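You operate a simulated robot arm through the tools that you are given. There is no shell and no other tool. Be economical: measure what you need, move in short steps, check, and stop when the job is done.

You run a simulated robot arm. Do the job below in one go: nothing can be reset, and whatever is moved stays where it is left.

Task
Wipe the oil off the cover under the work lamp.
Fine: swing the lamp to the tool stand and light it before wiping; put the cloth pad back and switch the lamp off.

It is judged by the outcome, as a careful person would: the job done as asked, and still so three seconds after it is handed in. It fails if anything else is knocked over, pushed out of place, dropped, spilled or broken. A push-on lid holds only when it is set on centred and level and pressed home; a screw cap is set on level and turned clockwise until tight. Flat cloth is picked up by pressing the open fingertips on it (5 to 10 N) and closing them slowly along it; thin cloth reads only 2 to 8 mm in the jaws.

Robot
A 6-joint arm with a two-finger parallel gripper, fixed in place. Base frame: the origin is at the foot of the arm, x ahead of it, y to its left, z up; the work surface is at about z = 860. Units: mm, degrees, N and s.
With the tool pointing down near the work surface it reaches from about 360 to 760 mm from the base axis. Its first joint turns from -66.0 to 66.0 degrees. Payload 2.45 kg.
Tool frame: the origin (TCP) lies between the finger pads and is the grasp point; the fingertips stand 24 mm ahead of it; z points along the fingers, y is the line along which they close. The gripper opens to 68 mm. The fingers are 17 mm wide and 10 mm thick; the gripper's body (40 by 70 mm) begins 41 mm behind the TCP.
Orientation is that of the tool frame in the base frame, as a unit quaternion [w, x, y, z]. With the fingers straight down and closing along the base's y, the tool's x points along the base's -x, its y along +y and its z along -z.

Tools
- The arm moves only by the tool move_arm. Its argument "deltas" is one flat list of numbers, 7 for each row, row after row: the turn, a rotation vector about the tool's x, y, z in degrees, then the shift along the tool's x, y, z in mm, then the gripper command, from -1 (shut) to 1 (fully open), values between in proportion. In form: [rx, ry, rz, tx, ty, tz, fingers, rx, ry, rz, tx, ty, tz, fingers, ...]. A call has 1 to 12 rows; each row is the pose to reach, as a shift and turn from the pose commanded when the call began, along the tool's axes at that moment. Each row takes 0.2 s and may step no farther than 50 mm and 8.6 degrees from the row before; otherwise, or with a gripper value out of range, the whole call is refused. Where a pose cannot be reached the arm comes as near as it can. A force on the tool above 40 N (or 10 N above the force at the start of the call, whichever is more), or a blocked arm, ends the call early, and 0.2 s more pass. Each finger travels about 108 mm/s and halts on what it meets, pressing with about 34 N; the grip force reading is that of the motor and also rises with nothing between the fingers. The clock runs only during rows and for 0.2 s after the last one: add rows that repeat a pose to give the fingers time. The reply holds the time, the measured pose of the TCP, the force on the tool along the base axes, the opening and the grip force, in the units named above and with some noise.
- Cameras (640 x 400 px; columns grow to the right, rows downward): "scene" is fixed at [154.9, 401.7, 1471.4]; the picture's right is [-0.86, -0.51, 0.00], its down [-0.26, 0.44, -0.86] and it looks along [0.44, -0.74, -0.51] (base axes); focal length 236 px, centre (320, 200). "wrist" rides on the gripper at [-32, 0, -39] in the tool frame; the picture's right is [0.00, -1.00, 0.00], its down [0.97, 0.00, -0.24] and it looks along [0.24, 0.00, 0.97] (tool axes); focal length 218 px, centre (320, 200).
- camera(camera): a new picture of that camera. The clock stands still meanwhile.
- probe_pixels(camera, pixels): for up to 12 pixels [column, row] of the newest picture of that camera ("zoom" is the newest enlarged one), the place [x, y, z] in the base frame of the surface seen there, good to about 2 mm. The clock stands still meanwhile.
- inspect(camera, box): a new picture of the part [left, top, right, bottom] of that camera's present view, enlarged. The clock stands still meanwhile.
- close_job(): hands the job in; it is judged then, once.

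Go step by step. Measure first, check grasps and placings, and put right what went wrong. The budget is 80 turns and 54 pictures, counting those below and the enlarged ones. Unless the task says otherwise, let go and move clear before handing in, and close with one line.

The tools are called as name(argument=value, ...) on one line, values as JSON. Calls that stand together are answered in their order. move_arm: Moves the arm, as the interface text tells. Its arguments: {"type":"object","properties":{"deltas":{"type":"array","items":{"type":"number"}}},"required":["deltas"]} The other tools are called the same way: camera (camera) takes a picture; probe_pixels (camera, pixels) gives the place of the surface under pixels of a picture; inspect (camera, box) takes an enlarged picture of a part of a camera's view; close_job () hands the job in.

At the start:

```text
t: 0.0
ee_pos: [437.9, -215.0, 1411.2]
ee_rot: [0.0, 0.0, 1.0, 0.0]
contact_force: [-0.4, 0.3, -0.2]
opening: 68.0
grip_force: 0.0
```

scene: 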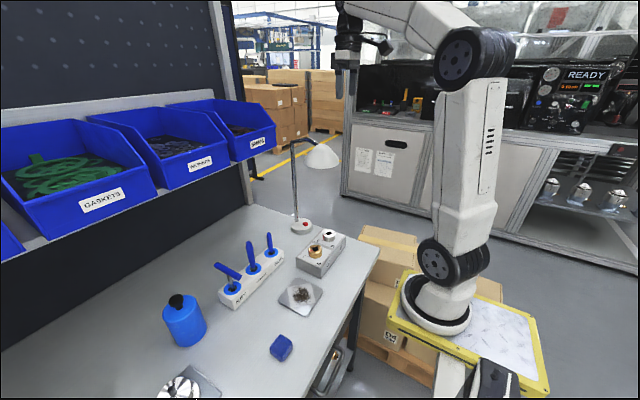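
wrist: 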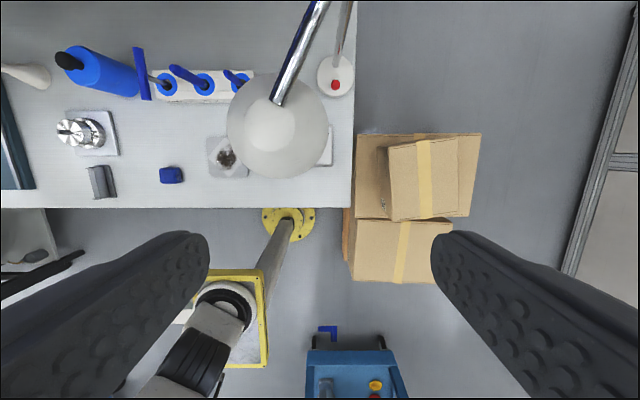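

The wrist view shows the lamp head (275,120), its red button (335,85), a plate with a dark patch (227,157), a blue pad (171,175) and the tool stand (205,85). I'll enlarge these areas before moving.

inspect(camera="scene", box=[240, 120, 380, 320])

inspect(camera="wrist", box=[40, 30, 360, 220])

inspect(camera="scene", box=[140, 230, 340, 400])

probe_pixels(camera="wrist", pixels=[[227, 157], [210, 140], [246, 175], [171, 175], [162, 170], [181, 181], [335, 85], [272, 130], [272, 170], [235, 125], [328, 120], [335, 65]])

probe_pixels(camera="scene", pixels=[[302, 295], [281, 347], [306, 222], [322, 155], [300, 227], [294, 180], [315, 138], [318, 250], [229, 293], [281, 337], [290, 350], [270, 350]])

```text
2.00 times, centred on (310, 220) of scene
```

zoom: 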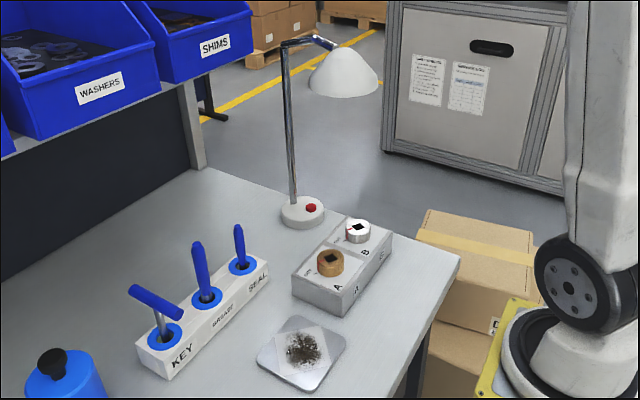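

```text
2.00 times, centred on (200, 125) of wrist
```

zoom: 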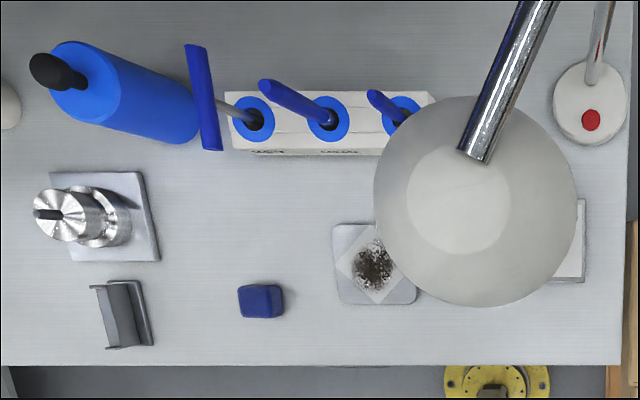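

```text
2.35 times, centred on (240, 315) of scene
```

zoom: 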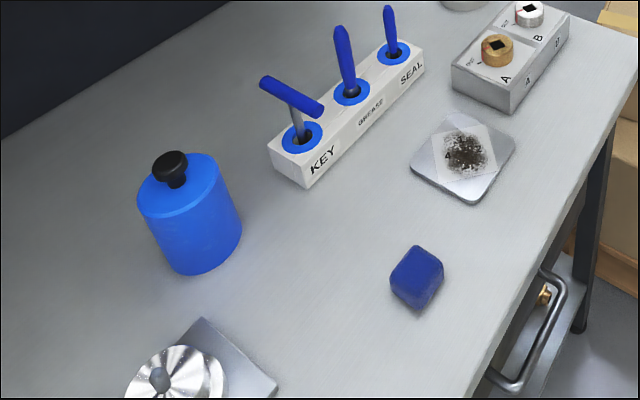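

```text
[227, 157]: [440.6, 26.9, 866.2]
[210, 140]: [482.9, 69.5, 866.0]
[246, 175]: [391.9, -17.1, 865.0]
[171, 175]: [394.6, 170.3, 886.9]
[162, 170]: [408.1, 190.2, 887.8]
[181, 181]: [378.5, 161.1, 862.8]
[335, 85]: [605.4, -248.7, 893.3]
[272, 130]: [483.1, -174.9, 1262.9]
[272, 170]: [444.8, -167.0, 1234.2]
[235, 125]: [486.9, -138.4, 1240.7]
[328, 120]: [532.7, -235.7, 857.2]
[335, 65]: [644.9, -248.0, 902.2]
```

```text
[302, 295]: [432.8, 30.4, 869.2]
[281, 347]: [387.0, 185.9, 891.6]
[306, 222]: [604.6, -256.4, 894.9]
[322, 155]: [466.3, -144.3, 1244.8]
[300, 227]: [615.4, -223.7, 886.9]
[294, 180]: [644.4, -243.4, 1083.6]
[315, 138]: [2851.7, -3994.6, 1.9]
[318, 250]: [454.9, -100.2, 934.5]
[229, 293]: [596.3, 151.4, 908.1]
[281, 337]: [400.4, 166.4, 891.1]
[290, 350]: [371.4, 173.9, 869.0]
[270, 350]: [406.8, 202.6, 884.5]
```

The dark patch sits on a clear square on the plate around (437,28,866), and the pad is about (392,178). I want closer views of the patch, the lamp base and the lamp head.

inspect(camera="scene", box=[270, 225, 350, 315])

inspect(camera="scene", box=[270, 130, 350, 180])

inspect(camera="wrist", box=[140, 50, 270, 190])

probe_pixels(camera="scene", pixels=[[322, 150], [310, 155], [335, 155], [322, 166], [295, 150], [292, 141], [320, 140], [340, 163], [306, 166], [252, 270], [254, 247], [270, 235]])

```text
4.44 times, centred on (310, 270) of scene
```

zoom: 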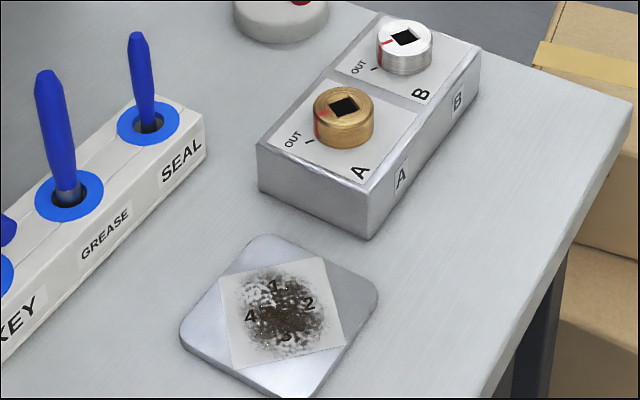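

```text
8.00 times, centred on (310, 155) of scene
```

zoom: 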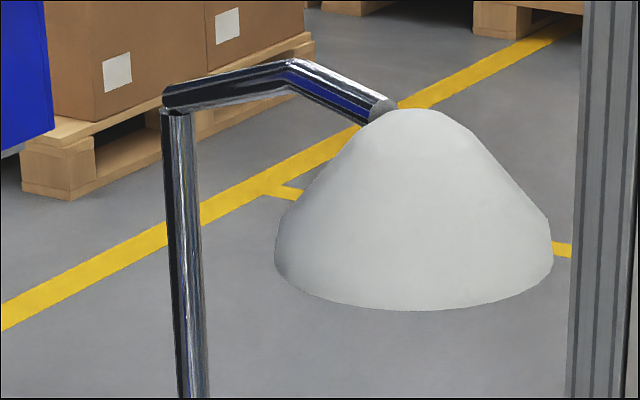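

```text
2.86 times, centred on (205, 120) of wrist
```

zoom: 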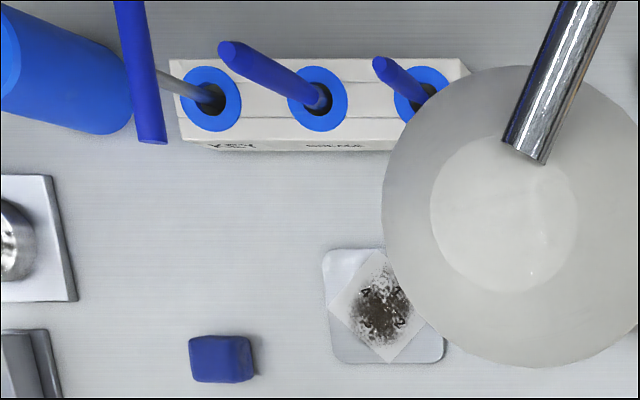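

```text
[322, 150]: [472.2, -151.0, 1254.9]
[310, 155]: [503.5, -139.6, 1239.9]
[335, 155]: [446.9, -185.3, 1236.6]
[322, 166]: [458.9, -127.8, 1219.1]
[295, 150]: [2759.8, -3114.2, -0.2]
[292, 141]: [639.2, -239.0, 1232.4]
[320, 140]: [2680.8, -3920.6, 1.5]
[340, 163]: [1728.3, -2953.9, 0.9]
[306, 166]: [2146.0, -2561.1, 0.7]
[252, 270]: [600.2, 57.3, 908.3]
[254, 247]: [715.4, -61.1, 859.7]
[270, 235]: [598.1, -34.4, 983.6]
```

The oily cover is the engraved plate at (437,28). The shade centre is about (475,-170), with its rim at z≈1210 and the pole at (643,-242). I'll shut the fingers, shift clear to y≈-255 and start turning the wrist 180° so the camera faces away from the shade and pole.

move_arm(deltas=[0, 0, 7.5, 0, -20, 0, -1, 0, 0, 15, 0, -45, 0, -1, 0, 0, 22.5, 0, -45, 0, -1, 0, 0, 30, 0, -45, 0, -1, 0, 0, 37.5, 0, -45, 0, -1, 0, 0, 45, 0, -45, 0, -1, 0, 0, 52.5, 0, -45, 0, -1, 0, 0, 60, 0, -45, 0, -1, 0, 0, 67.5, 0, -45, 0, -1, 0, 0, 75, 0, -45, 0, -1, 0, 0, 82.5, 0, -45, 0, -1, 0, 0, 90, 0, -45, 0, -1])

```text
t: 2.6
ee_pos: [437.3, -259.3, 1411.4]
ee_rot: [0.0, 0.708, 0.706, 0.0]
contact_force: [-0.7, -0.9, -0.3]
opening: 0.0
grip_force: 23.6
```

The wrist turned without trouble, and tool x now points along +y. I'll align it with the lamp's swing direction and lower beside the shade.

move_arm(deltas=[0, 0, 5, 0, 0, 40, -1, 0, 0, 10, 0, 0, 80, -1, 0, 0, 15, 0, 0, 120, -1, 0, 0, 20, 0, 0, 160, -1, 0, 0, 23, 5, 7, 186, -1])

camera(camera="scene")

camera(camera="wrist")

```text
t: 3.8
ee_pos: [444.9, -253.8, 1224.3]
ee_rot: [0.0, 0.834, 0.551, 0.0]
contact_force: [-0.3, -0.4, -0.4]
opening: 0.0
grip_force: 24.4
```

```text
45 pictures are left
```

scene: 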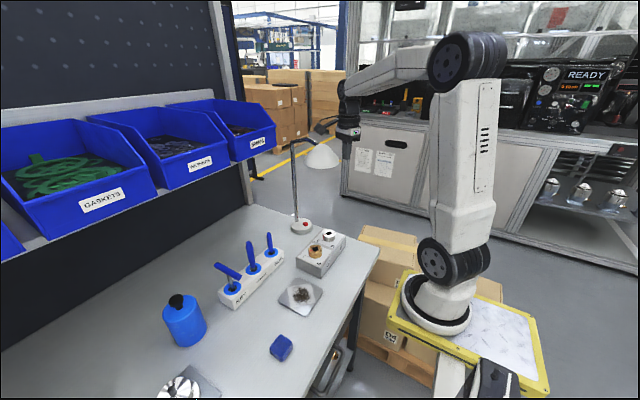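

```text
44 pictures are left
```

wrist: 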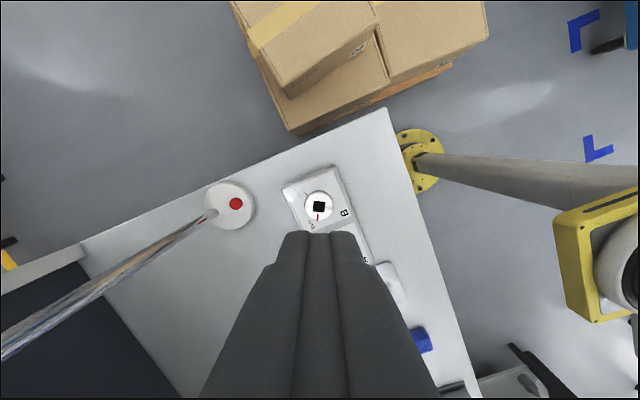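

The shade lies straight ahead of the fingers along tool x, roughly 38 mm to contact. I'll approach slowly and then sweep about the pole.

move_arm(deltas=[0, 0, 0, 12, 0, 0, -1, 0, 0, 0, 24, 0, 0, -1, 0, 0, 0, 32, 0, 0, -1, 0, 0, 0, 38, 0, 0, -1, 0, 0, 4, 50.2, -3.1, 0, -1, 0, 0, 8, 62.9, -5.4, 0, -1, 0, 0, 12, 75.7, -6.7, 0, -1, 0, 0, 16, 88.6, -7.2, 0, -1])

camera(camera="scene")

```text
t: 5.6
ee_pos: [471.1, -167.7, 1226.8]
ee_rot: [0.001, 0.903, 0.429, 0.001]
contact_force: [-0.1, 0.5, 0.6]
opening: 0.0
grip_force: 24.0
```

```text
43 pictures are left
```

scene: 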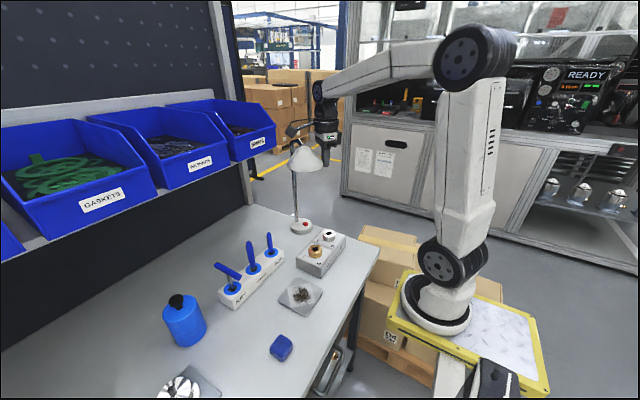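

The lamp swings smoothly with almost no force (shade now at (304,155)). I'll carry on with the arc.

move_arm(deltas=[0, 0, 4, 12.5, -3.1, 0, -1, 0, 0, 8, 25.2, -5.4, 0, -1, 0, 0, 12, 38, -6.7, 0, -1, 0, 0, 16, 50.9, -7.2, 0, -1, 0, 0, 20, 63.8, -6.7, 0, -1, 0, 0, 24, 76.6, -5.3, 0, -1, 0, 0, 28, 89.3, -3.1, 0, -1, 0, 0, 32, 101.9, 0, 0, -1])

camera(camera="scene")

camera(camera="wrist")

```text
t: 7.4
ee_pos: [535.5, -90.0, 1225.4]
ee_rot: [0.001, 0.986, 0.165, -0.002]
contact_force: [-4.1, -0.5, 0.1]
opening: 0.0
grip_force: 23.9
```

```text
42 pictures are left
```

scene: 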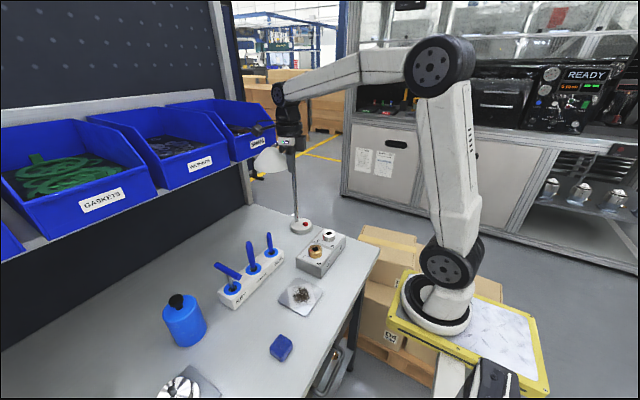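

```text
41 pictures are left
```

wrist: 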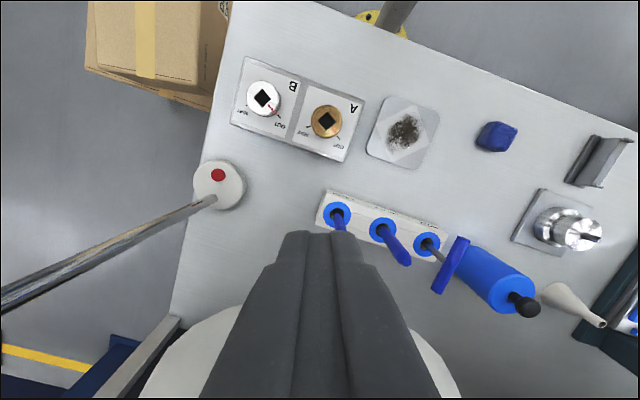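

The shade is now at about (268,162) in the scene view. I'll probe it and the stand to find the remaining angle.

probe_pixels(camera="scene", pixels=[[266, 158], [258, 165], [272, 165], [264, 170], [222, 300], [275, 252], [293, 176]])

probe_pixels(camera="wrist", pixels=[[325, 222], [330, 193], [446, 228], [445, 255], [213, 198], [218, 174], [160, 222], [200, 350], [180, 370]])

inspect(camera="scene", box=[230, 110, 330, 190])

```text
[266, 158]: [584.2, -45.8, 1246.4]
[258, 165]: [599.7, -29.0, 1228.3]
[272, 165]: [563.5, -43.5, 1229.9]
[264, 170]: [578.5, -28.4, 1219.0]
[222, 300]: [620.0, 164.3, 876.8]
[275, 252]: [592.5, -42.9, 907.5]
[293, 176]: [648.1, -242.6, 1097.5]
```

```text
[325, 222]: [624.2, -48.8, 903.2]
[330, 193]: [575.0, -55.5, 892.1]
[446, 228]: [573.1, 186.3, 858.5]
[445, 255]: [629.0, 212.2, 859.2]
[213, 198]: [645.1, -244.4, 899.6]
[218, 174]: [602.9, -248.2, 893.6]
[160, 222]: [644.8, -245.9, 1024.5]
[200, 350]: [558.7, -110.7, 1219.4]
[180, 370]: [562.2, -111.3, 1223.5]
```

```text
5.00 times, centred on (280, 150) of scene
```

zoom: 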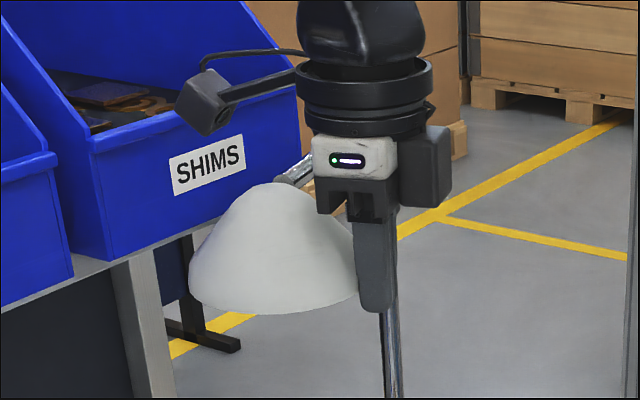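

The shade centre is now near (583,-74), about 110° about the pole, and the stand's bearing is about 99°. I'll check bin clearance before the last bit.

probe_pixels(camera="zoom", pixels=[[206, 160], [120, 230], [276, 60], [205, 110], [430, 170], [210, 250], [270, 200], [340, 220]])

```text
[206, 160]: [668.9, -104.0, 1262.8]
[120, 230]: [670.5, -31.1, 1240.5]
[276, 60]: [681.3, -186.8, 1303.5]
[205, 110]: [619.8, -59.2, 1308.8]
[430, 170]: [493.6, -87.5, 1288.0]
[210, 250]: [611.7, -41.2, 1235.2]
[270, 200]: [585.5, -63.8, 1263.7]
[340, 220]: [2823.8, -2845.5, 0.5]
```

The bin face stands at x≈669, so going the full way gets tight. I'll push 6° more, leaving roughly 15–20 mm to the bin, and then back off.

move_arm(deltas=[0, 0, 2, 6.3, -1.7, 0, -1, 0, 0, 4, 12.5, -3.1, 0, -1, 0, 0, 6, 18.9, -4.4, 0, -1, 0, 0, 6, 18.9, -4.4, 0, -1])

inspect(camera="scene", box=[230, 110, 330, 190])

camera(camera="wrist")

```text
t: 7.9
ee_pos: [537.2, -88.7, 1224.7]
ee_rot: [0.001, 0.99, 0.144, -0.012]
contact_force: [-13.0, -2.7, 3.0]
opening: 0.2
grip_force: 23.8
stopped in row 2: the force on the tool passed its limit (the readings are from after the stop); the commanded pose is now the measured one
```

```text
5.00 times, centred on (280, 150) of scene
```

zoom: 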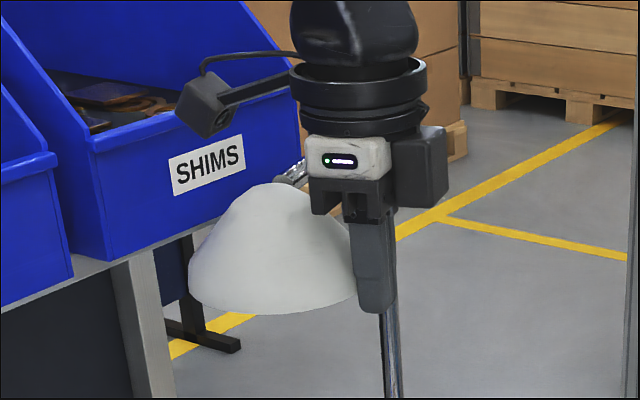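

```text
38 pictures are left
```

wrist: 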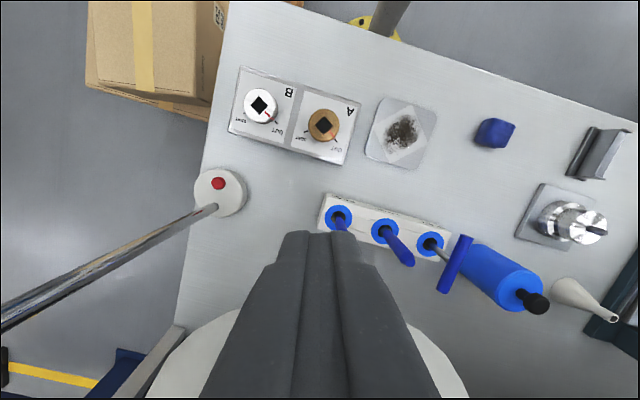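

The swing ended against the lamp's own stop (force rose, head at ≈110° over the stand side), so this is its stand position. I'll back off, carry the gripper round to the lamp base side and turn it so neither camera nor bracket faces the pole.

move_arm(deltas=[0, 0, 0, -20, 0, 0, -1, 0, 0, 0, -45, 0, 0, -1, 0, 0, 0, -70, 0, 0, -1, 0, 0, 0, -81, 38, 0, -1, 0, 0, 0, -93, 77, 0, -1, 0, 0, 0, -104, 115, 0, -1, 0, 0, -8, -104, 115, 0, -1, 0, 0, -16, -104, 115, 0, -1, 0, 0, -24, -104, 115, 0, -1, 0, 0, -32, -104, 115, 0, -1, 0, 0, -40, -104, 115, 0, -1, 0, 0, -48, -104, 115, 0, -1])

camera(camera="scene")

```text
t: 10.5
ee_pos: [472.5, -226.8, 1227.0]
ee_rot: [-0.004, 0.845, 0.535, -0.008]
contact_force: [0.7, 0.4, -0.3]
opening: 0.1
grip_force: 23.8
```

```text
37 pictures are left
```

scene: 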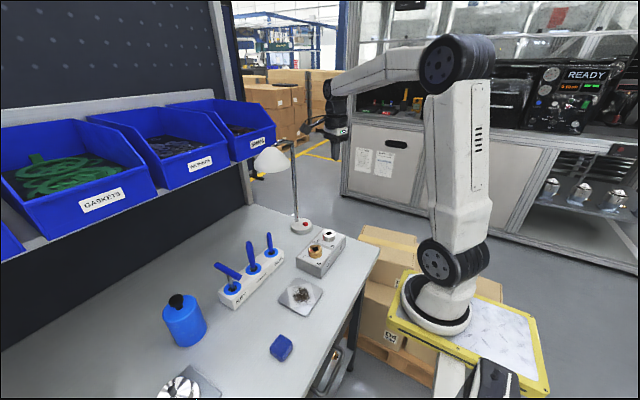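

The lamp stays put at the stand. I'll finish the turn to tool x = +y and come down to z≈1060.

move_arm(deltas=[0, 0, -7, 0, 0, 40, -1, 0, 0, -14, 0, 0, 80, -1, 0, 0, -21, 0, 0, 120, -1, 0, 0, -25.3, 0, 0, 165, -1])

camera(camera="wrist")

```text
t: 11.5
ee_pos: [467.0, -228.0, 1061.0]
ee_rot: [-0.004, 0.708, 0.706, -0.008]
contact_force: [-1.4, 0.2, -0.5]
opening: 0.2
grip_force: 23.3
```

```text
36 pictures are left
```

wrist: 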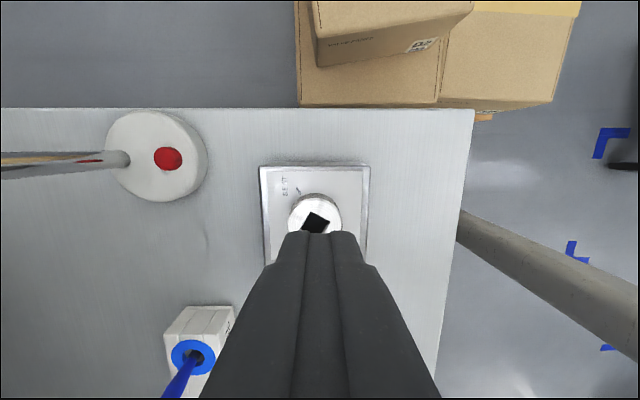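

Good view of the red button at (168,158); I'll probe its centre and edges.

probe_pixels(camera="wrist", pixels=[[168, 158], [157, 158], [179, 158], [168, 149], [168, 167], [190, 185], [120, 158], [320, 185], [330, 215]])

```text
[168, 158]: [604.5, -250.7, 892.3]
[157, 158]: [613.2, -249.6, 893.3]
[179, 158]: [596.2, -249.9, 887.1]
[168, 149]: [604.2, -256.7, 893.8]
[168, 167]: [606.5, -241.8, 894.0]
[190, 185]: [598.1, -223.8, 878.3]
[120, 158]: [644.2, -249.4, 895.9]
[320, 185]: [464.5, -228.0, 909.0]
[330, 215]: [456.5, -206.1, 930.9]
```

Button centre is (604,-250) with its top at z≈893. I'll tilt the fingers outward 16° to keep the gripper body off the pole and stop about 40 mm above the button.

move_arm(deltas=[-8, 0, 0, -5, 30, 0, -1, -17, 0, 0, -11, 62, 0, -1, -17, 0, 0, -16, 100, 20, -1, -17, 0, 0, -22, 139, 55, -1, -17, 0, 0, -22, 139, 98, -1])

camera(camera="wrist")

inspect(camera="scene", box=[250, 130, 370, 250])

```text
refused: row 2 steps farther than a row can; nothing moved
```

```text
35 pictures are left
```

wrist: 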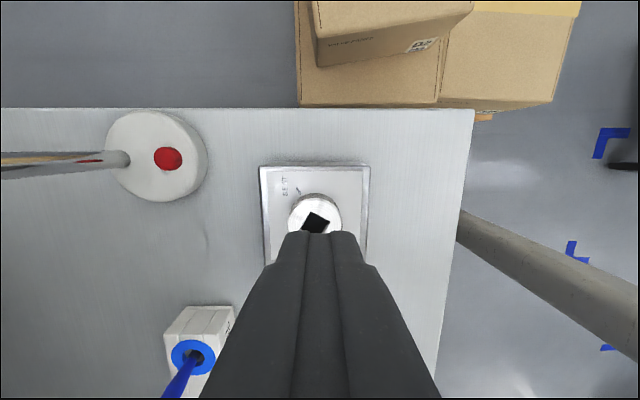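

```text
3.33 times, centred on (310, 190) of scene
```

zoom: 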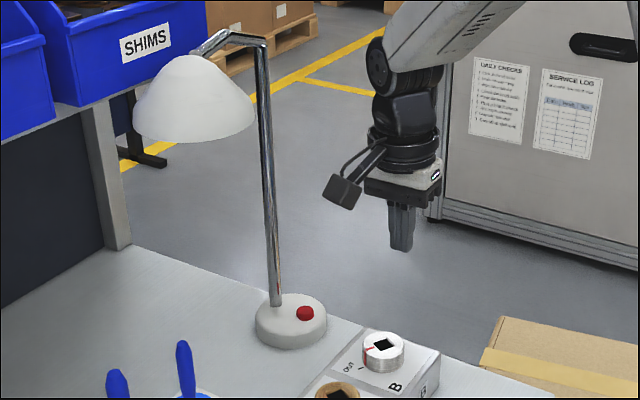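

The 9° tilt step was over the limit; I'll repeat with 8.5° steps.

move_arm(deltas=[-8.4, 0, 0, -5, 30, 0, -1, -16.8, 0, 0, -11, 62, 0, -1, -16.8, 0, 0, -16, 100, 20, -1, -16.8, 0, 0, -22, 139, 50, -1, -16.8, 0, 0, -22, 139, 96, -1])

inspect(camera="scene", box=[250, 130, 370, 250])

```text
t: 12.7
ee_pos: [607.0, -251.1, 961.4]
ee_rot: [0.098, 0.701, 0.7, 0.096]
contact_force: [-0.1, -0.4, 0.6]
opening: 0.1
grip_force: 23.2
```

```text
3.33 times, centred on (310, 190) of scene
```

zoom: 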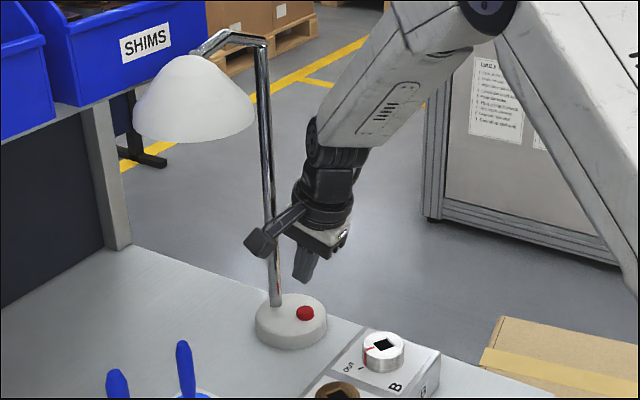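

The gripper is clear of the pole and above the button. I'll press down along the vertical in small steps, then retreat.

move_arm(deltas=[0, 0, 0, 0, -8, 20, -1, 0, 0, 0, 0, -12.6, 33.8, -1, 0, 0, 0, 0, -13.7, 37.6, -1, 0, 0, 0, 0, -14.5, 40.5, -1, 0, 0, 0, 0, -15.3, 43.4, -1, 0, 0, 0, 0, -13.7, 37.6, -1, 0, 0, 0, 0, -8, 18, -1, 0, 0, 0, 0, -3, 0, -1])

camera(camera="scene")

```text
t: 14.5
ee_pos: [601.3, -251.7, 962.5]
ee_rot: [0.098, 0.702, 0.699, 0.095]
contact_force: [0.2, -0.3, -0.5]
opening: 0.0
grip_force: 23.7
```

```text
32 pictures are left
```

scene: 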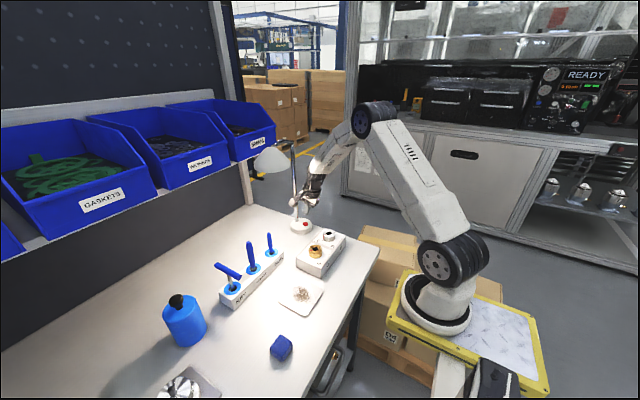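

The lamp is lit (the bench and plate brighten). Now I'll back away toward the base, level the tool and move toward the pad.

move_arm(deltas=[0, 0, 0, 0, 12, -43, -1, 0, 0, 0, 0, 24, -86, -1, 0, 0, 0, 0, -19, -98, -1, 8, 0, 0, 0, -62, -111, -1, 16, 0, 0, 0, -101, -121, -1, 16, 0, 0, 0, -134, -131, -1, 16, 0, 0, 45, -140, -133, -1, 16, 0, 0, 90, -145, -135, -1, 16, 0, 0, 135, -150, -136, -1, 16, 0, 0, 180, -155, -137, -1, 16, 0, 0, 225, -160, -138, -1, 16, 0, 0, 270, -165, -139, -1])

camera(camera="wrist")

inspect(camera="scene", box=[240, 260, 340, 370])

```text
t: 17.1
ee_pos: [406.4, 18.0, 1049.1]
ee_rot: [0.0, 0.709, 0.705, -0.003]
contact_force: [0.4, 0.0, 0.4]
opening: 0.0
grip_force: 23.6
```

```text
31 pictures are left
```

wrist: 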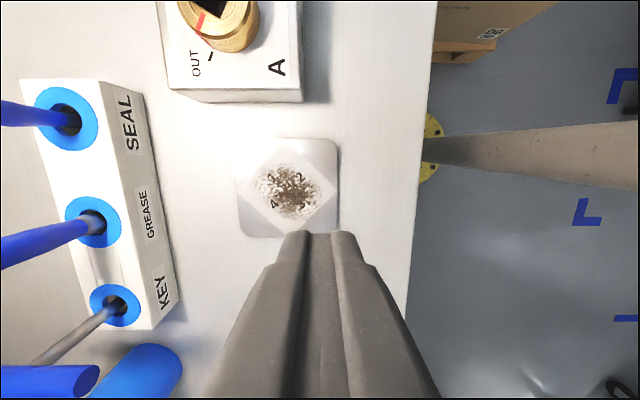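

```text
3.64 times, centred on (290, 315) of scene
```

zoom: 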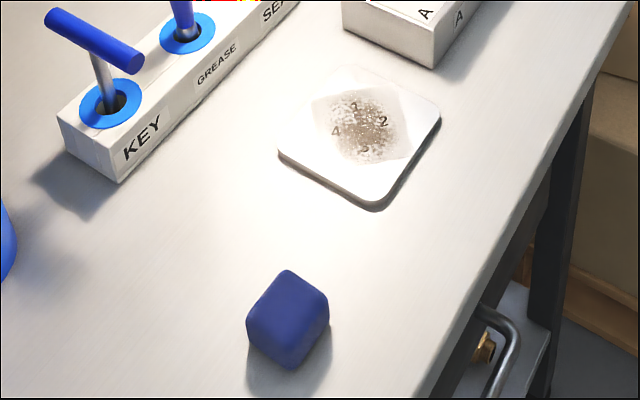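

Clear view of the oily patch around (290,192). I'll probe its extent and the plate's edges, and see the pad's sides in the zoom.

probe_pixels(camera="wrist", pixels=[[290, 192], [255, 190], [320, 190], [290, 162], [288, 218], [245, 143], [333, 143], [245, 230], [330, 225], [287, 147], [240, 190], [338, 186]])

probe_pixels(camera="zoom", pixels=[[287, 272], [328, 300], [295, 330], [250, 310], [290, 300], [293, 365], [325, 330], [248, 338]])

```text
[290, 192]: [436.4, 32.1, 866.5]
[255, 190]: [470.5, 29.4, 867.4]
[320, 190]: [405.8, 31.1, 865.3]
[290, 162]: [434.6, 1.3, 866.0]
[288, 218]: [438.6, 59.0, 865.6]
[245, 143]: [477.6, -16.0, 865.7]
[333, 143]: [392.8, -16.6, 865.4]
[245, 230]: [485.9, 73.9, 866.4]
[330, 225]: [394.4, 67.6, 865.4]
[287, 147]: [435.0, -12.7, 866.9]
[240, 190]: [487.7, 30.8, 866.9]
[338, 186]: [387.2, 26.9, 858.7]
```

```text
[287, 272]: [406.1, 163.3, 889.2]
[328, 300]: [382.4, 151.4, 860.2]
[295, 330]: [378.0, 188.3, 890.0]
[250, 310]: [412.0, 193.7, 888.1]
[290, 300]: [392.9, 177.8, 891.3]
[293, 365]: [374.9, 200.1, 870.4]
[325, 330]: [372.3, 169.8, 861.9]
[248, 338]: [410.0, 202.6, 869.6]
```

The plate spans about x 387–488, y -17–75 at z 866, with oil within ±33 mm of (437,31). The pad centre is about (394,178) with its top at 890. I'll move over it, fingers open, to see its yaw.

move_arm(deltas=[0, 0, 0, 40, -4, 0, 0, 0, 0, 0, 80, -8, 0, 1, 0, 0, 0, 120, -12, 0, 1, 0, 0, 0, 120, -12, 0, 1])

camera(camera="wrist")

```text
t: 18.1
ee_pos: [395.3, 141.8, 1049.4]
ee_rot: [0.001, 0.709, 0.705, -0.003]
contact_force: [-0.3, -0.2, -0.2]
opening: 67.6
grip_force: 0.0
```

```text
29 pictures are left
```

wrist: 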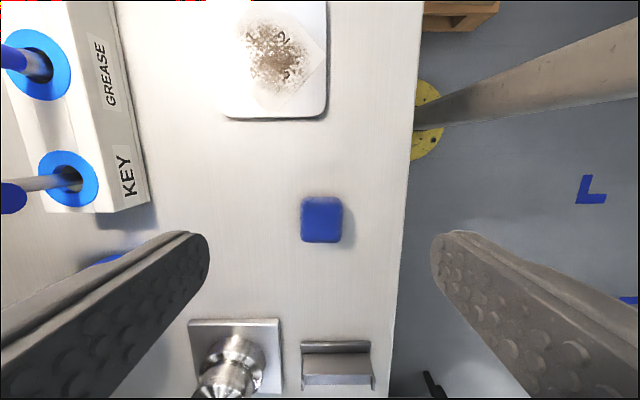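

The pad is square to the axes, at (302–342, 197–242). I'll probe its top edges.

probe_pixels(camera="wrist", pixels=[[305, 215], [338, 215], [321, 200], [321, 225], [321, 238], [321, 215]])

```text
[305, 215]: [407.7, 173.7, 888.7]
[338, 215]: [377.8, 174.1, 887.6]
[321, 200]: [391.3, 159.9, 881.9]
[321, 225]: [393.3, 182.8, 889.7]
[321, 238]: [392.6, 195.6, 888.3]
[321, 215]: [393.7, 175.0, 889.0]
```

Pad centre is (392.5,177.5), about 35 mm square and 30 tall. I'll lower the open fingers either side and close on its upper part.

move_arm(deltas=[0, 0, 0, 36, -2.8, 0, 1, 0, 0, 0, 36, -2.8, 45, 1, 0, 0, 0, 36, -2.8, 90, 1, 0, 0, 0, 36, -2.8, 130, 1, 0, 0, 0, 36, -2.8, 153, 1, 0, 0, 0, 36, -2.8, 153, 0.4, 0, 0, 0, 36, -2.8, 153, 0, 0, 0, 0, 36, -2.8, 153, -1, 0, 0, 0, 36, -2.8, 153, -1])

```text
t: 20.1
ee_pos: [394.0, 174.4, 893.5]
ee_rot: [0.001, 0.708, 0.706, -0.002]
contact_force: [0.6, 0.3, -0.2]
opening: 41.3
grip_force: 34.1
```

It holds at 41 mm with 34 N. I'll lift 60 mm and check.

move_arm(deltas=[0, 0, 0, 0, 0, -20, -1, 0, 0, 0, 0, 0, -60, -1])

camera(camera="wrist")

inspect(camera="scene", box=[240, 260, 340, 370])

```text
t: 20.7
ee_pos: [392.5, 174.3, 956.2]
ee_rot: [0.0, 0.708, 0.706, -0.002]
contact_force: [0.4, -0.3, -0.6]
opening: 41.0
grip_force: 33.9
```

```text
28 pictures are left
```

wrist: 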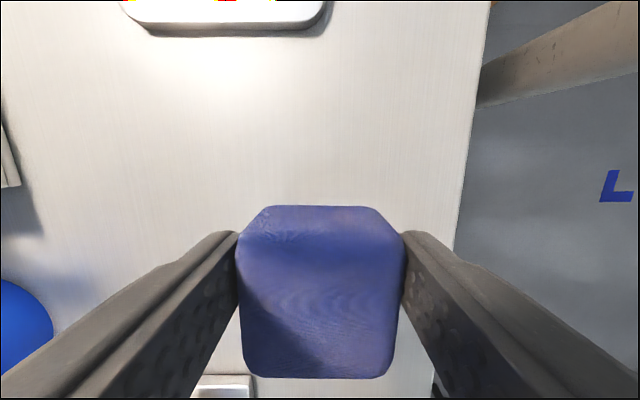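

```text
3.64 times, centred on (290, 315) of scene
```

zoom: 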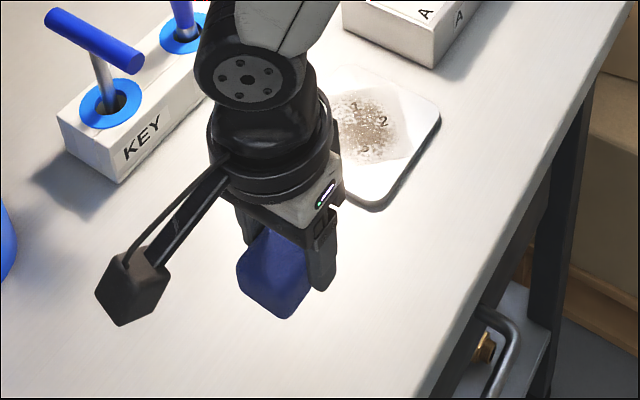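

The pad is held squarely. I'll carry it over the patch and lower until light contact.

move_arm(deltas=[0, 0, 0, -40, 15, 0, -1, 0, 0, 0, -80, 30, 0, -1, 0, 0, 0, -124, 44, 0, -1, 0, 0, 0, -124, 44, 25, -1, 0, 0, 0, -124, 44, 45, -1, 0, 0, 0, -124, 44, 50, -1, 0, 0, 0, -124, 44, 52, -1, 0, 0, 0, -124, 44, 53.5, -1])

```text
t: 22.5
ee_pos: [436.1, 50.2, 903.4]
ee_rot: [0.0, 0.708, 0.706, -0.003]
contact_force: [-0.2, 0.3, -0.6]
opening: 41.3
grip_force: 34.3
```

No contact yet at z≈903; stepping down further in 1 mm steps.

move_arm(deltas=[0, 0, 0, 0, 0, 1, -1, 0, 0, 0, 0, 0, 2, -1, 0, 0, 0, 0, 0, 3, -1])

```text
t: 23.3
ee_pos: [435.7, 49.8, 901.4]
ee_rot: [0.0, 0.708, 0.706, -0.002]
contact_force: [-9.0, -8.1, 38.1]
opening: 41.3
grip_force: 34.1
```

Contact is quite stiff (38 N), so I'll ease up about 1 mm to a moderate press.

move_arm(deltas=[0, 0, 0, 0, 0, -0.5, -1, 0, 0, 0, 0, 0, -0.9, -1])

```text
t: 23.9
ee_pos: [435.1, 51.2, 900.6]
ee_rot: [0.001, 0.708, 0.706, -0.002]
contact_force: [-2.0, -6.4, 19.2]
opening: 40.9
grip_force: 34.1
```

Now about 19 N; I'll ease 0.5 mm more and make the first stroke along x across the near edge.

move_arm(deltas=[0, 0, 0, 0, 0, -0.5, -1, 0, 0, 0, 0, 12, -0.5, -1, 0, 0, 0, 0, 24, -0.5, -1, 0, 0, 0, 0, 12, -0.5, -1, 0, 0, 0, 0, 0, -0.5, -1, 0, 0, 0, 0, -12, -0.5, -1, 0, 0, 0, 0, -22, -0.5, -1])

inspect(camera="scene", box=[250, 240, 350, 330])

```text
t: 25.5
ee_pos: [413.1, 50.7, 900.7]
ee_rot: [0.0, 0.708, 0.706, -0.003]
contact_force: [0.9, -0.5, -0.1]
opening: 41.2
grip_force: 33.7
```

```text
4.44 times, centred on (300, 285) of scene
```

zoom: 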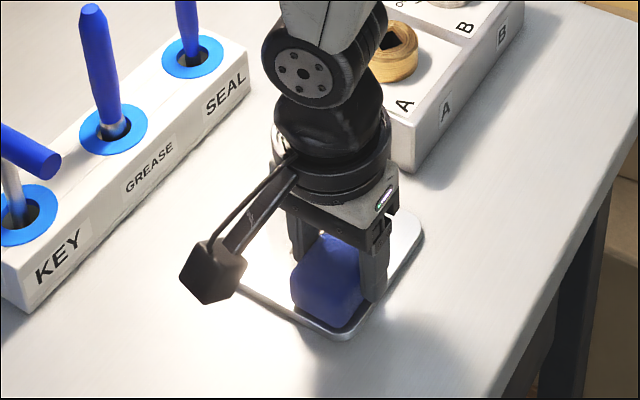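

Contact was lost here, so I'll go down about 1 mm and stroke back across.

move_arm(deltas=[0, 0, 0, 0, 0, 0.5, -1, 0, 0, 0, 0, 0, 1.0, -1])

```text
t: 26.1
ee_pos: [412.5, 50.4, 900.8]
ee_rot: [0.0, 0.709, 0.706, -0.002]
contact_force: [-4.8, 1.7, 15.8]
opening: 40.8
grip_force: 34.3
```

16 N of press now. I'll stroke +x, step over and stroke back.

move_arm(deltas=[0, 0, 0, 0, 12, 1.0, -1, 0, 0, 0, 0, 24, 1.0, -1, 0, 0, 0, 0, 36, 1.0, -1, 0, 0, 0, 0, 47, 1.0, -1])

```text
t: 26.5
ee_pos: [423.6, 50.3, 899.5]
ee_rot: [-0.002, 0.708, 0.706, -0.004]
contact_force: [-3.0, -0.9, 12.2]
opening: 41.1
grip_force: 34.1
stopped in row 2: the force on the tool passed its limit (the readings are from after the stop); the commanded pose is now the measured one
```

My mistake: the 1.0 was added on top, pressing deeper, and the move stopped. Force is now 12 N; I'll continue at constant height.

move_arm(deltas=[0, 0, 0, 0, 10, 0, -1, 0, 0, 0, 0, 20, 0, -1, 0, 0, 0, 0, 30, 0, -1, 0, 0, 0, 0, 38, 0, -1])

```text
t: 27.5
ee_pos: [461.8, 48.5, 900.3]
ee_rot: [-0.002, 0.709, 0.706, -0.005]
contact_force: [-6.2, 0.0, 15.9]
opening: 41.0
grip_force: 33.9
```

Steady 16 N. I'll step toward -y and keep stroking back and forth.

move_arm(deltas=[0, 0, 0, -8, 0, 0, -1, 0, 0, 0, -17, 0, 0, -1, 0, 0, 0, -17, -12, 0, -1, 0, 0, 0, -17, -24, 0, -1, 0, 0, 0, -17, -36, 0, -1, 0, 0, 0, -17, -48, 0, -1])

inspect(camera="scene", box=[250, 240, 350, 330])

```text
t: 28.9
ee_pos: [415.0, 33.0, 899.5]
ee_rot: [-0.001, 0.708, 0.706, -0.003]
contact_force: [9.5, -1.2, 19.3]
opening: 41.1
grip_force: 33.8
```

```text
4.44 times, centred on (300, 285) of scene
```

zoom: 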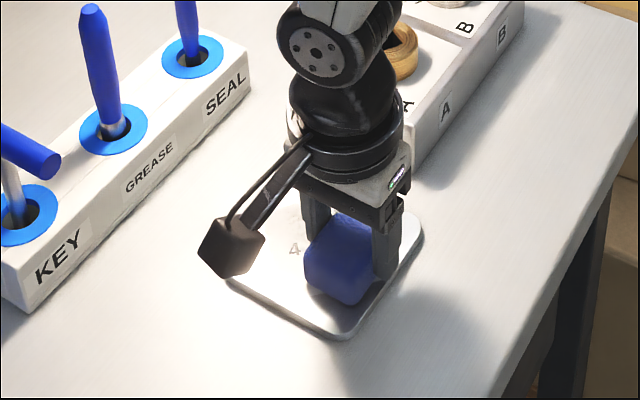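

The patch wipes clean (the "4" shows without oil at (295,250)) and the plate hasn't moved. Continuing with the next strips toward -y.

move_arm(deltas=[0, 0, 0, 0, 12, -0.2, -1, 0, 0, 0, 0, 24, -0.2, -1, 0, 0, 0, 0, 36, -0.2, -1, 0, 0, 0, 0, 48, -0.2, -1, 0, 0, 0, -8, 48, -0.2, -1, 0, 0, 0, -17, 48, -0.2, -1, 0, 0, 0, -17, 36, -0.2, -1, 0, 0, 0, -17, 24, -0.2, -1, 0, 0, 0, -17, 12, -0.2, -1, 0, 0, 0, -17, 0, -0.2, -1])

```text
t: 29.3
ee_pos: [416.0, 33.9, 899.6]
ee_rot: [-0.006, 0.707, 0.707, -0.011]
contact_force: [-5.2, 0.0, 13.3]
opening: 41.1
grip_force: 34.0
stopped in row 1: the force on the tool passed its limit (the readings are from after the stop); the commanded pose is now the measured one
```

A reversal caused a force spike and a slight 1.4° tilt. I'll lift a touch, level, and resume with a lighter press.

move_arm(deltas=[-0.7, 0, 0, 0, 0, -1, -1, -1.4, 0, 0, 0, 0, -1, -1, -1.4, 0, 0, 0, 0, -0.5, -1])

```text
t: 30.1
ee_pos: [417.1, 32.5, 900.9]
ee_rot: [0.003, 0.708, 0.706, -0.001]
contact_force: [-1.2, -0.6, 7.5]
opening: 41.2
grip_force: 34.4
```

7.5 N, level. Resuming strokes.

move_arm(deltas=[0, 0, 0, 0, 8, 0, -1, 0, 0, 0, 0, 18, 0, -1, 0, 0, 0, 0, 28, 0, -1, 0, 0, 0, 0, 38, 0, -1, 0, 0, 0, 0, 46, 0, -1])

```text
t: 31.3
ee_pos: [462.4, 32.2, 898.4]
ee_rot: [0.002, 0.708, 0.707, -0.002]
contact_force: [-7.4, 1.9, 18.8]
opening: 41.1
grip_force: 33.5
```

move_arm(deltas=[0, 0, 0, -5, 0, -0.4, -1, 0, 0, 0, -11, 0, -0.4, -1, 0, 0, 0, -17, 0, -0.4, -1, 0, 0, 0, -17, -8, -0.4, -1, 0, 0, 0, -17, -18, -0.2, -1, 0, 0, 0, -17, -28, 0, -1, 0, 0, 0, -17, -38, 0, -1, 0, 0, 0, -17, -48, 0, -1])

```text
t: 33.1
ee_pos: [415.2, 16.4, 899.7]
ee_rot: [0.002, 0.708, 0.707, -0.001]
contact_force: [0.4, 0.4, -0.7]
opening: 41.1
grip_force: 34.6
```

Contact was lost at the end of this strip. I'll lift and move aside to see what oil is left.

move_arm(deltas=[0, 0, 0, 0, 0, -40, -1, 0, 0, 0, 30, -10, -60, -1, 0, 0, 0, 75, -20, -60, -1, 0, 0, 0, 110, -20, -60, -1])

inspect(camera="scene", box=[260, 250, 340, 320])

camera(camera="wrist")

```text
t: 34.1
ee_pos: [394.0, 125.3, 958.3]
ee_rot: [0.002, 0.708, 0.707, -0.002]
contact_force: [-0.5, 0.0, -0.6]
opening: 41.5
grip_force: 34.1
```

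```text
5.71 times, centred on (300, 285) of scene
```

zoom: 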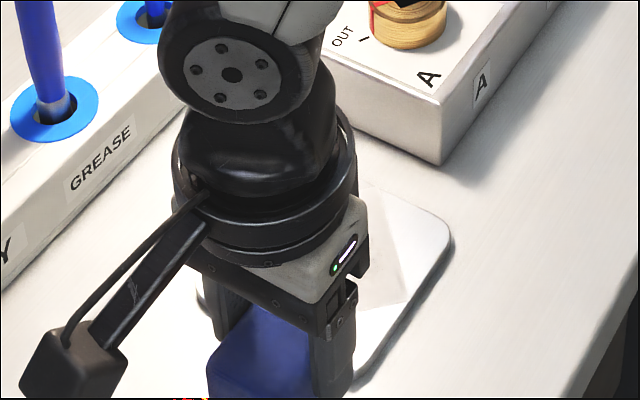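

```text
23 pictures are left
```

wrist: 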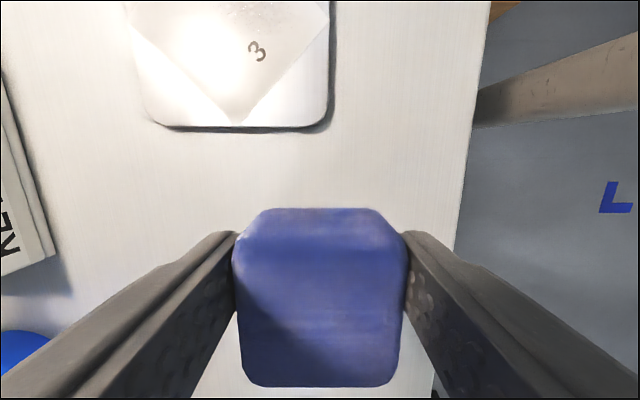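

Mostly clean, with a trace at (240,10) still visible. I'll rise for a full view of the plate.

move_arm(deltas=[0, 0, 0, -20, 15, -45, -1, 0, 0, 0, -40, 30, -90, -1])

inspect(camera="wrist", box=[200, 0, 400, 150])

probe_pixels(camera="zoom", pixels=[[320, 200]])

```text
refused: row 1 steps farther than a row can; nothing moved
```

```text
2.67 times, centred on (300, 75) of wrist
```

zoom: 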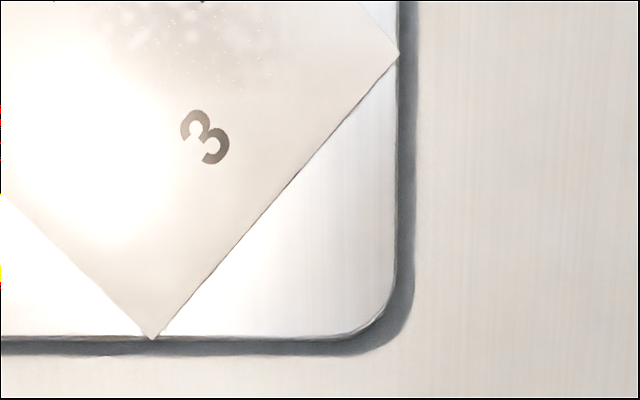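

```text
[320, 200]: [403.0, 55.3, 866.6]
```

The step was too long; I'll rise in smaller ones.

move_arm(deltas=[0, 0, 0, -13, 10, -35, -1, 0, 0, 0, -26, 20, -70, -1, 0, 0, 0, -40, 30, -100, -1])

inspect(camera="wrist", box=[220, 40, 400, 200])

```text
t: 34.9
ee_pos: [422.9, 85.5, 1060.6]
ee_rot: [0.003, 0.708, 0.706, -0.002]
contact_force: [0.3, -0.4, -1.1]
opening: 40.9
grip_force: 34.0
```

```text
2.50 times, centred on (310, 120) of wrist
```

zoom: 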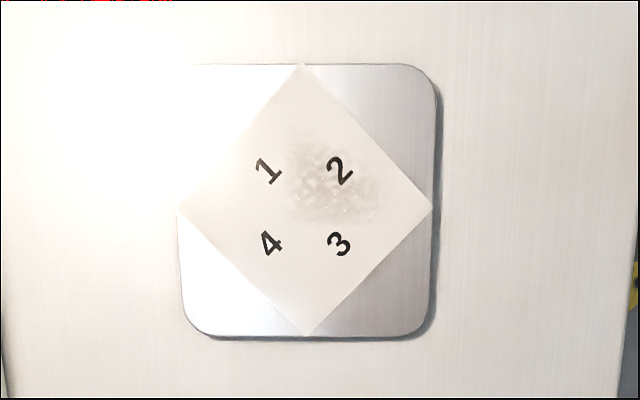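

Only a faint patch around the "2" remains, at zoom (295–395, 140–225). I'll locate it.

probe_pixels(camera="zoom", pixels=[[340, 185], [295, 180], [395, 190], [330, 140], [330, 225]])

```text
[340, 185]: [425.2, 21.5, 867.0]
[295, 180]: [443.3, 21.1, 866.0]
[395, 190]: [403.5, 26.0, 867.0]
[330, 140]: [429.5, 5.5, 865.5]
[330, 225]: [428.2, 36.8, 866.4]
```

Residue spans x 403–443, y 5–37. I'll return over it and come down to near contact.

move_arm(deltas=[0, 0, 0, -35, 10, 20, -1, 0, 0, 0, -60, 18, 55, -1, 0, 0, 0, -60, 18, 100, -1, 0, 0, 0, -60, 18, 140, -1, 0, 0, 0, -60, 18, 156, -1, 0, 0, 0, -60, 18, 158.5, -1, 0, 0, 0, -60, 18, 159.5, -1])

```text
t: 36.5
ee_pos: [442.6, 25.6, 899.3]
ee_rot: [0.003, 0.708, 0.706, -0.001]
contact_force: [-0.4, -0.2, -0.8]
opening: 41.0
grip_force: 33.9
```

move_arm(deltas=[0, 0, 0, 0, 0, 0.5, -1, 0, 0, 0, 0, 0, 1.0, -1])

```text
t: 37.1
ee_pos: [442.7, 26.5, 899.8]
ee_rot: [0.002, 0.708, 0.706, -0.001]
contact_force: [-5.7, -0.7, 26.8]
opening: 41.0
grip_force: 33.7
```

27 N; easing slightly and stroking over the residue toward -x.

move_arm(deltas=[0, 0, 0, 0, 0, -0.5, -1, 0, 0, 0, 0, -6, -0.5, -1, 0, 0, 0, 0, -14, -0.4, -1, 0, 0, 0, 0, -22, -0.2, -1, 0, 0, 0, 0, -30, -0.1, -1])

```text
t: 38.3
ee_pos: [412.5, 25.4, 899.5]
ee_rot: [0.003, 0.708, 0.707, 0.001]
contact_force: [7.8, -0.3, 15.7]
opening: 41.2
grip_force: 34.1
```

Good, 16 N held throughout. I'll step to -y lightly and stroke back +x.

move_arm(deltas=[0, 0, 0, -4, 0, -0.2, -1, 0, 0, 0, -9, 0, -0.2, -1, 0, 0, 0, -14, 0, -0.2, -1, 0, 0, 0, -14, 5, -0.4, -1, 0, 0, 0, -14, 12, -0.4, -1, 0, 0, 0, -14, 20, -0.4, -1, 0, 0, 0, -14, 28, -0.4, -1, 0, 0, 0, -14, 36, -0.4, -1])

```text
t: 40.1
ee_pos: [448.9, 11.1, 900.5]
ee_rot: [0.003, 0.708, 0.707, -0.002]
contact_force: [-0.2, 0.9, -0.7]
opening: 41.2
grip_force: 33.8
```

Contact was lost again; pressing down 0.8 mm and stroking back -x.

move_arm(deltas=[0, 0, 0, 0, 0, 0.4, -1, 0, 0, 0, 0, 0, 0.7, -1, 0, 0, 0, 0, -6, 0.7, -1, 0, 0, 0, 0, -14, 0.7, -1, 0, 0, 0, 0, -22, 0.8, -1, 0, 0, 0, 0, -30, 0.9, -1, 0, 0, 0, 0, -36, 0.9, -1])

```text
t: 41.7
ee_pos: [414.5, 11.7, 898.8]
ee_rot: [0.004, 0.708, 0.706, 0.0]
contact_force: [7.2, -0.7, 14.4]
opening: 40.9
grip_force: 34.3
```

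14 N held. One more pass along +y over x≈415–420, then lift and look.

move_arm(deltas=[0, 0, 0, 5, 0, -0.2, -1, 0, 0, 0, 12, 2, -0.2, -1, 0, 0, 0, 20, 4, -0.2, -1, 0, 0, 0, 28, 6, -0.2, -1, 0, 0, 0, 28, 6, -30, -1, 0, 0, 0, 38, 6, -75, -1, 0, 0, 0, 55, 8, -120, -1, 0, 0, 0, 73, 10, -161, -1])

inspect(camera="wrist", box=[220, 40, 400, 200])

```text
t: 43.5
ee_pos: [422.0, 89.7, 1060.6]
ee_rot: [0.003, 0.708, 0.706, -0.002]
contact_force: [-0.8, -0.1, -1.0]
opening: 41.0
grip_force: 33.6
```

```text
2.50 times, centred on (310, 120) of wrist
```

zoom: 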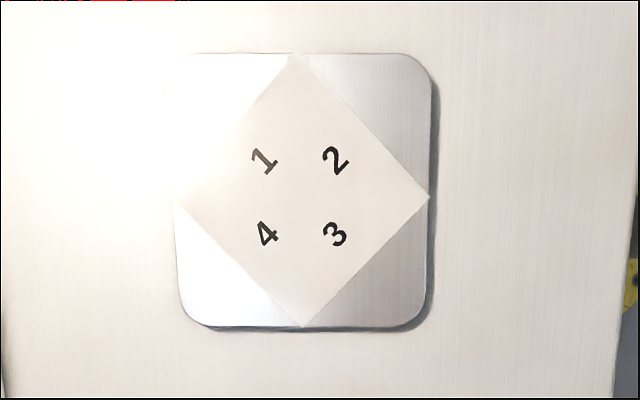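

The cover is clean, all four digits clear. Now I'll carry the pad back to its original spot (TCP 393,174.5) and lower to just above the bench.

move_arm(deltas=[0, 0, 0, 40, -14, 0, -1, 0, 0, 0, 85, -29, 0, -1, 0, 0, 0, 85, -29, 45, -1, 0, 0, 0, 85, -29, 90, -1, 0, 0, 0, 85, -29, 135, -1, 0, 0, 0, 85, -29, 158, -1, 0, 0, 0, 85, -29, 163, -1, 0, 0, 0, 85, -29, 165, -1])

```text
t: 45.3
ee_pos: [391.9, 170.6, 892.5]
ee_rot: [0.002, 0.708, 0.706, -0.001]
contact_force: [0.6, -0.5, 1.0]
opening: 41.0
grip_force: 34.3
```

Nearly touching; y is about 3.5 mm short, so I'll lift a hair, correct and step down to contact.

move_arm(deltas=[0, 0, 0, 0, 0, -1.5, -1, 0, 0, 0, 3.5, 1, -1.5, -1, 0, 0, 0, 3.5, 1, 0, -1, 0, 0, 0, 3.5, 1, 0.5, -1])

```text
t: 46.3
ee_pos: [394.6, 173.1, 892.8]
ee_rot: [0.003, 0.707, 0.707, -0.001]
contact_force: [0.8, 0.3, -0.5]
opening: 40.9
grip_force: 34.3
```

move_arm(deltas=[0, 0, 0, 0, 0, 0.5, -1, 0, 0, 0, 0, 0, 1, -1, 0, 0, 0, 0, 0, 1.4, -1])

```text
t: 47.1
ee_pos: [395.1, 173.2, 890.2]
ee_rot: [0.002, 0.708, 0.706, -0.002]
contact_force: [-0.3, 0.4, -1.1]
opening: 40.8
grip_force: 33.6
```

Still no contact at 890; stepping further.

move_arm(deltas=[0, 0, 0, 0, 0, 0.7, -1, 0, 0, 0, 0, 0, 1.3, -1])

```text
t: 47.7
ee_pos: [394.5, 173.4, 890.4]
ee_rot: [0.002, 0.708, 0.706, -0.001]
contact_force: [-4.8, -0.3, 17.3]
opening: 40.9
grip_force: 33.8
```

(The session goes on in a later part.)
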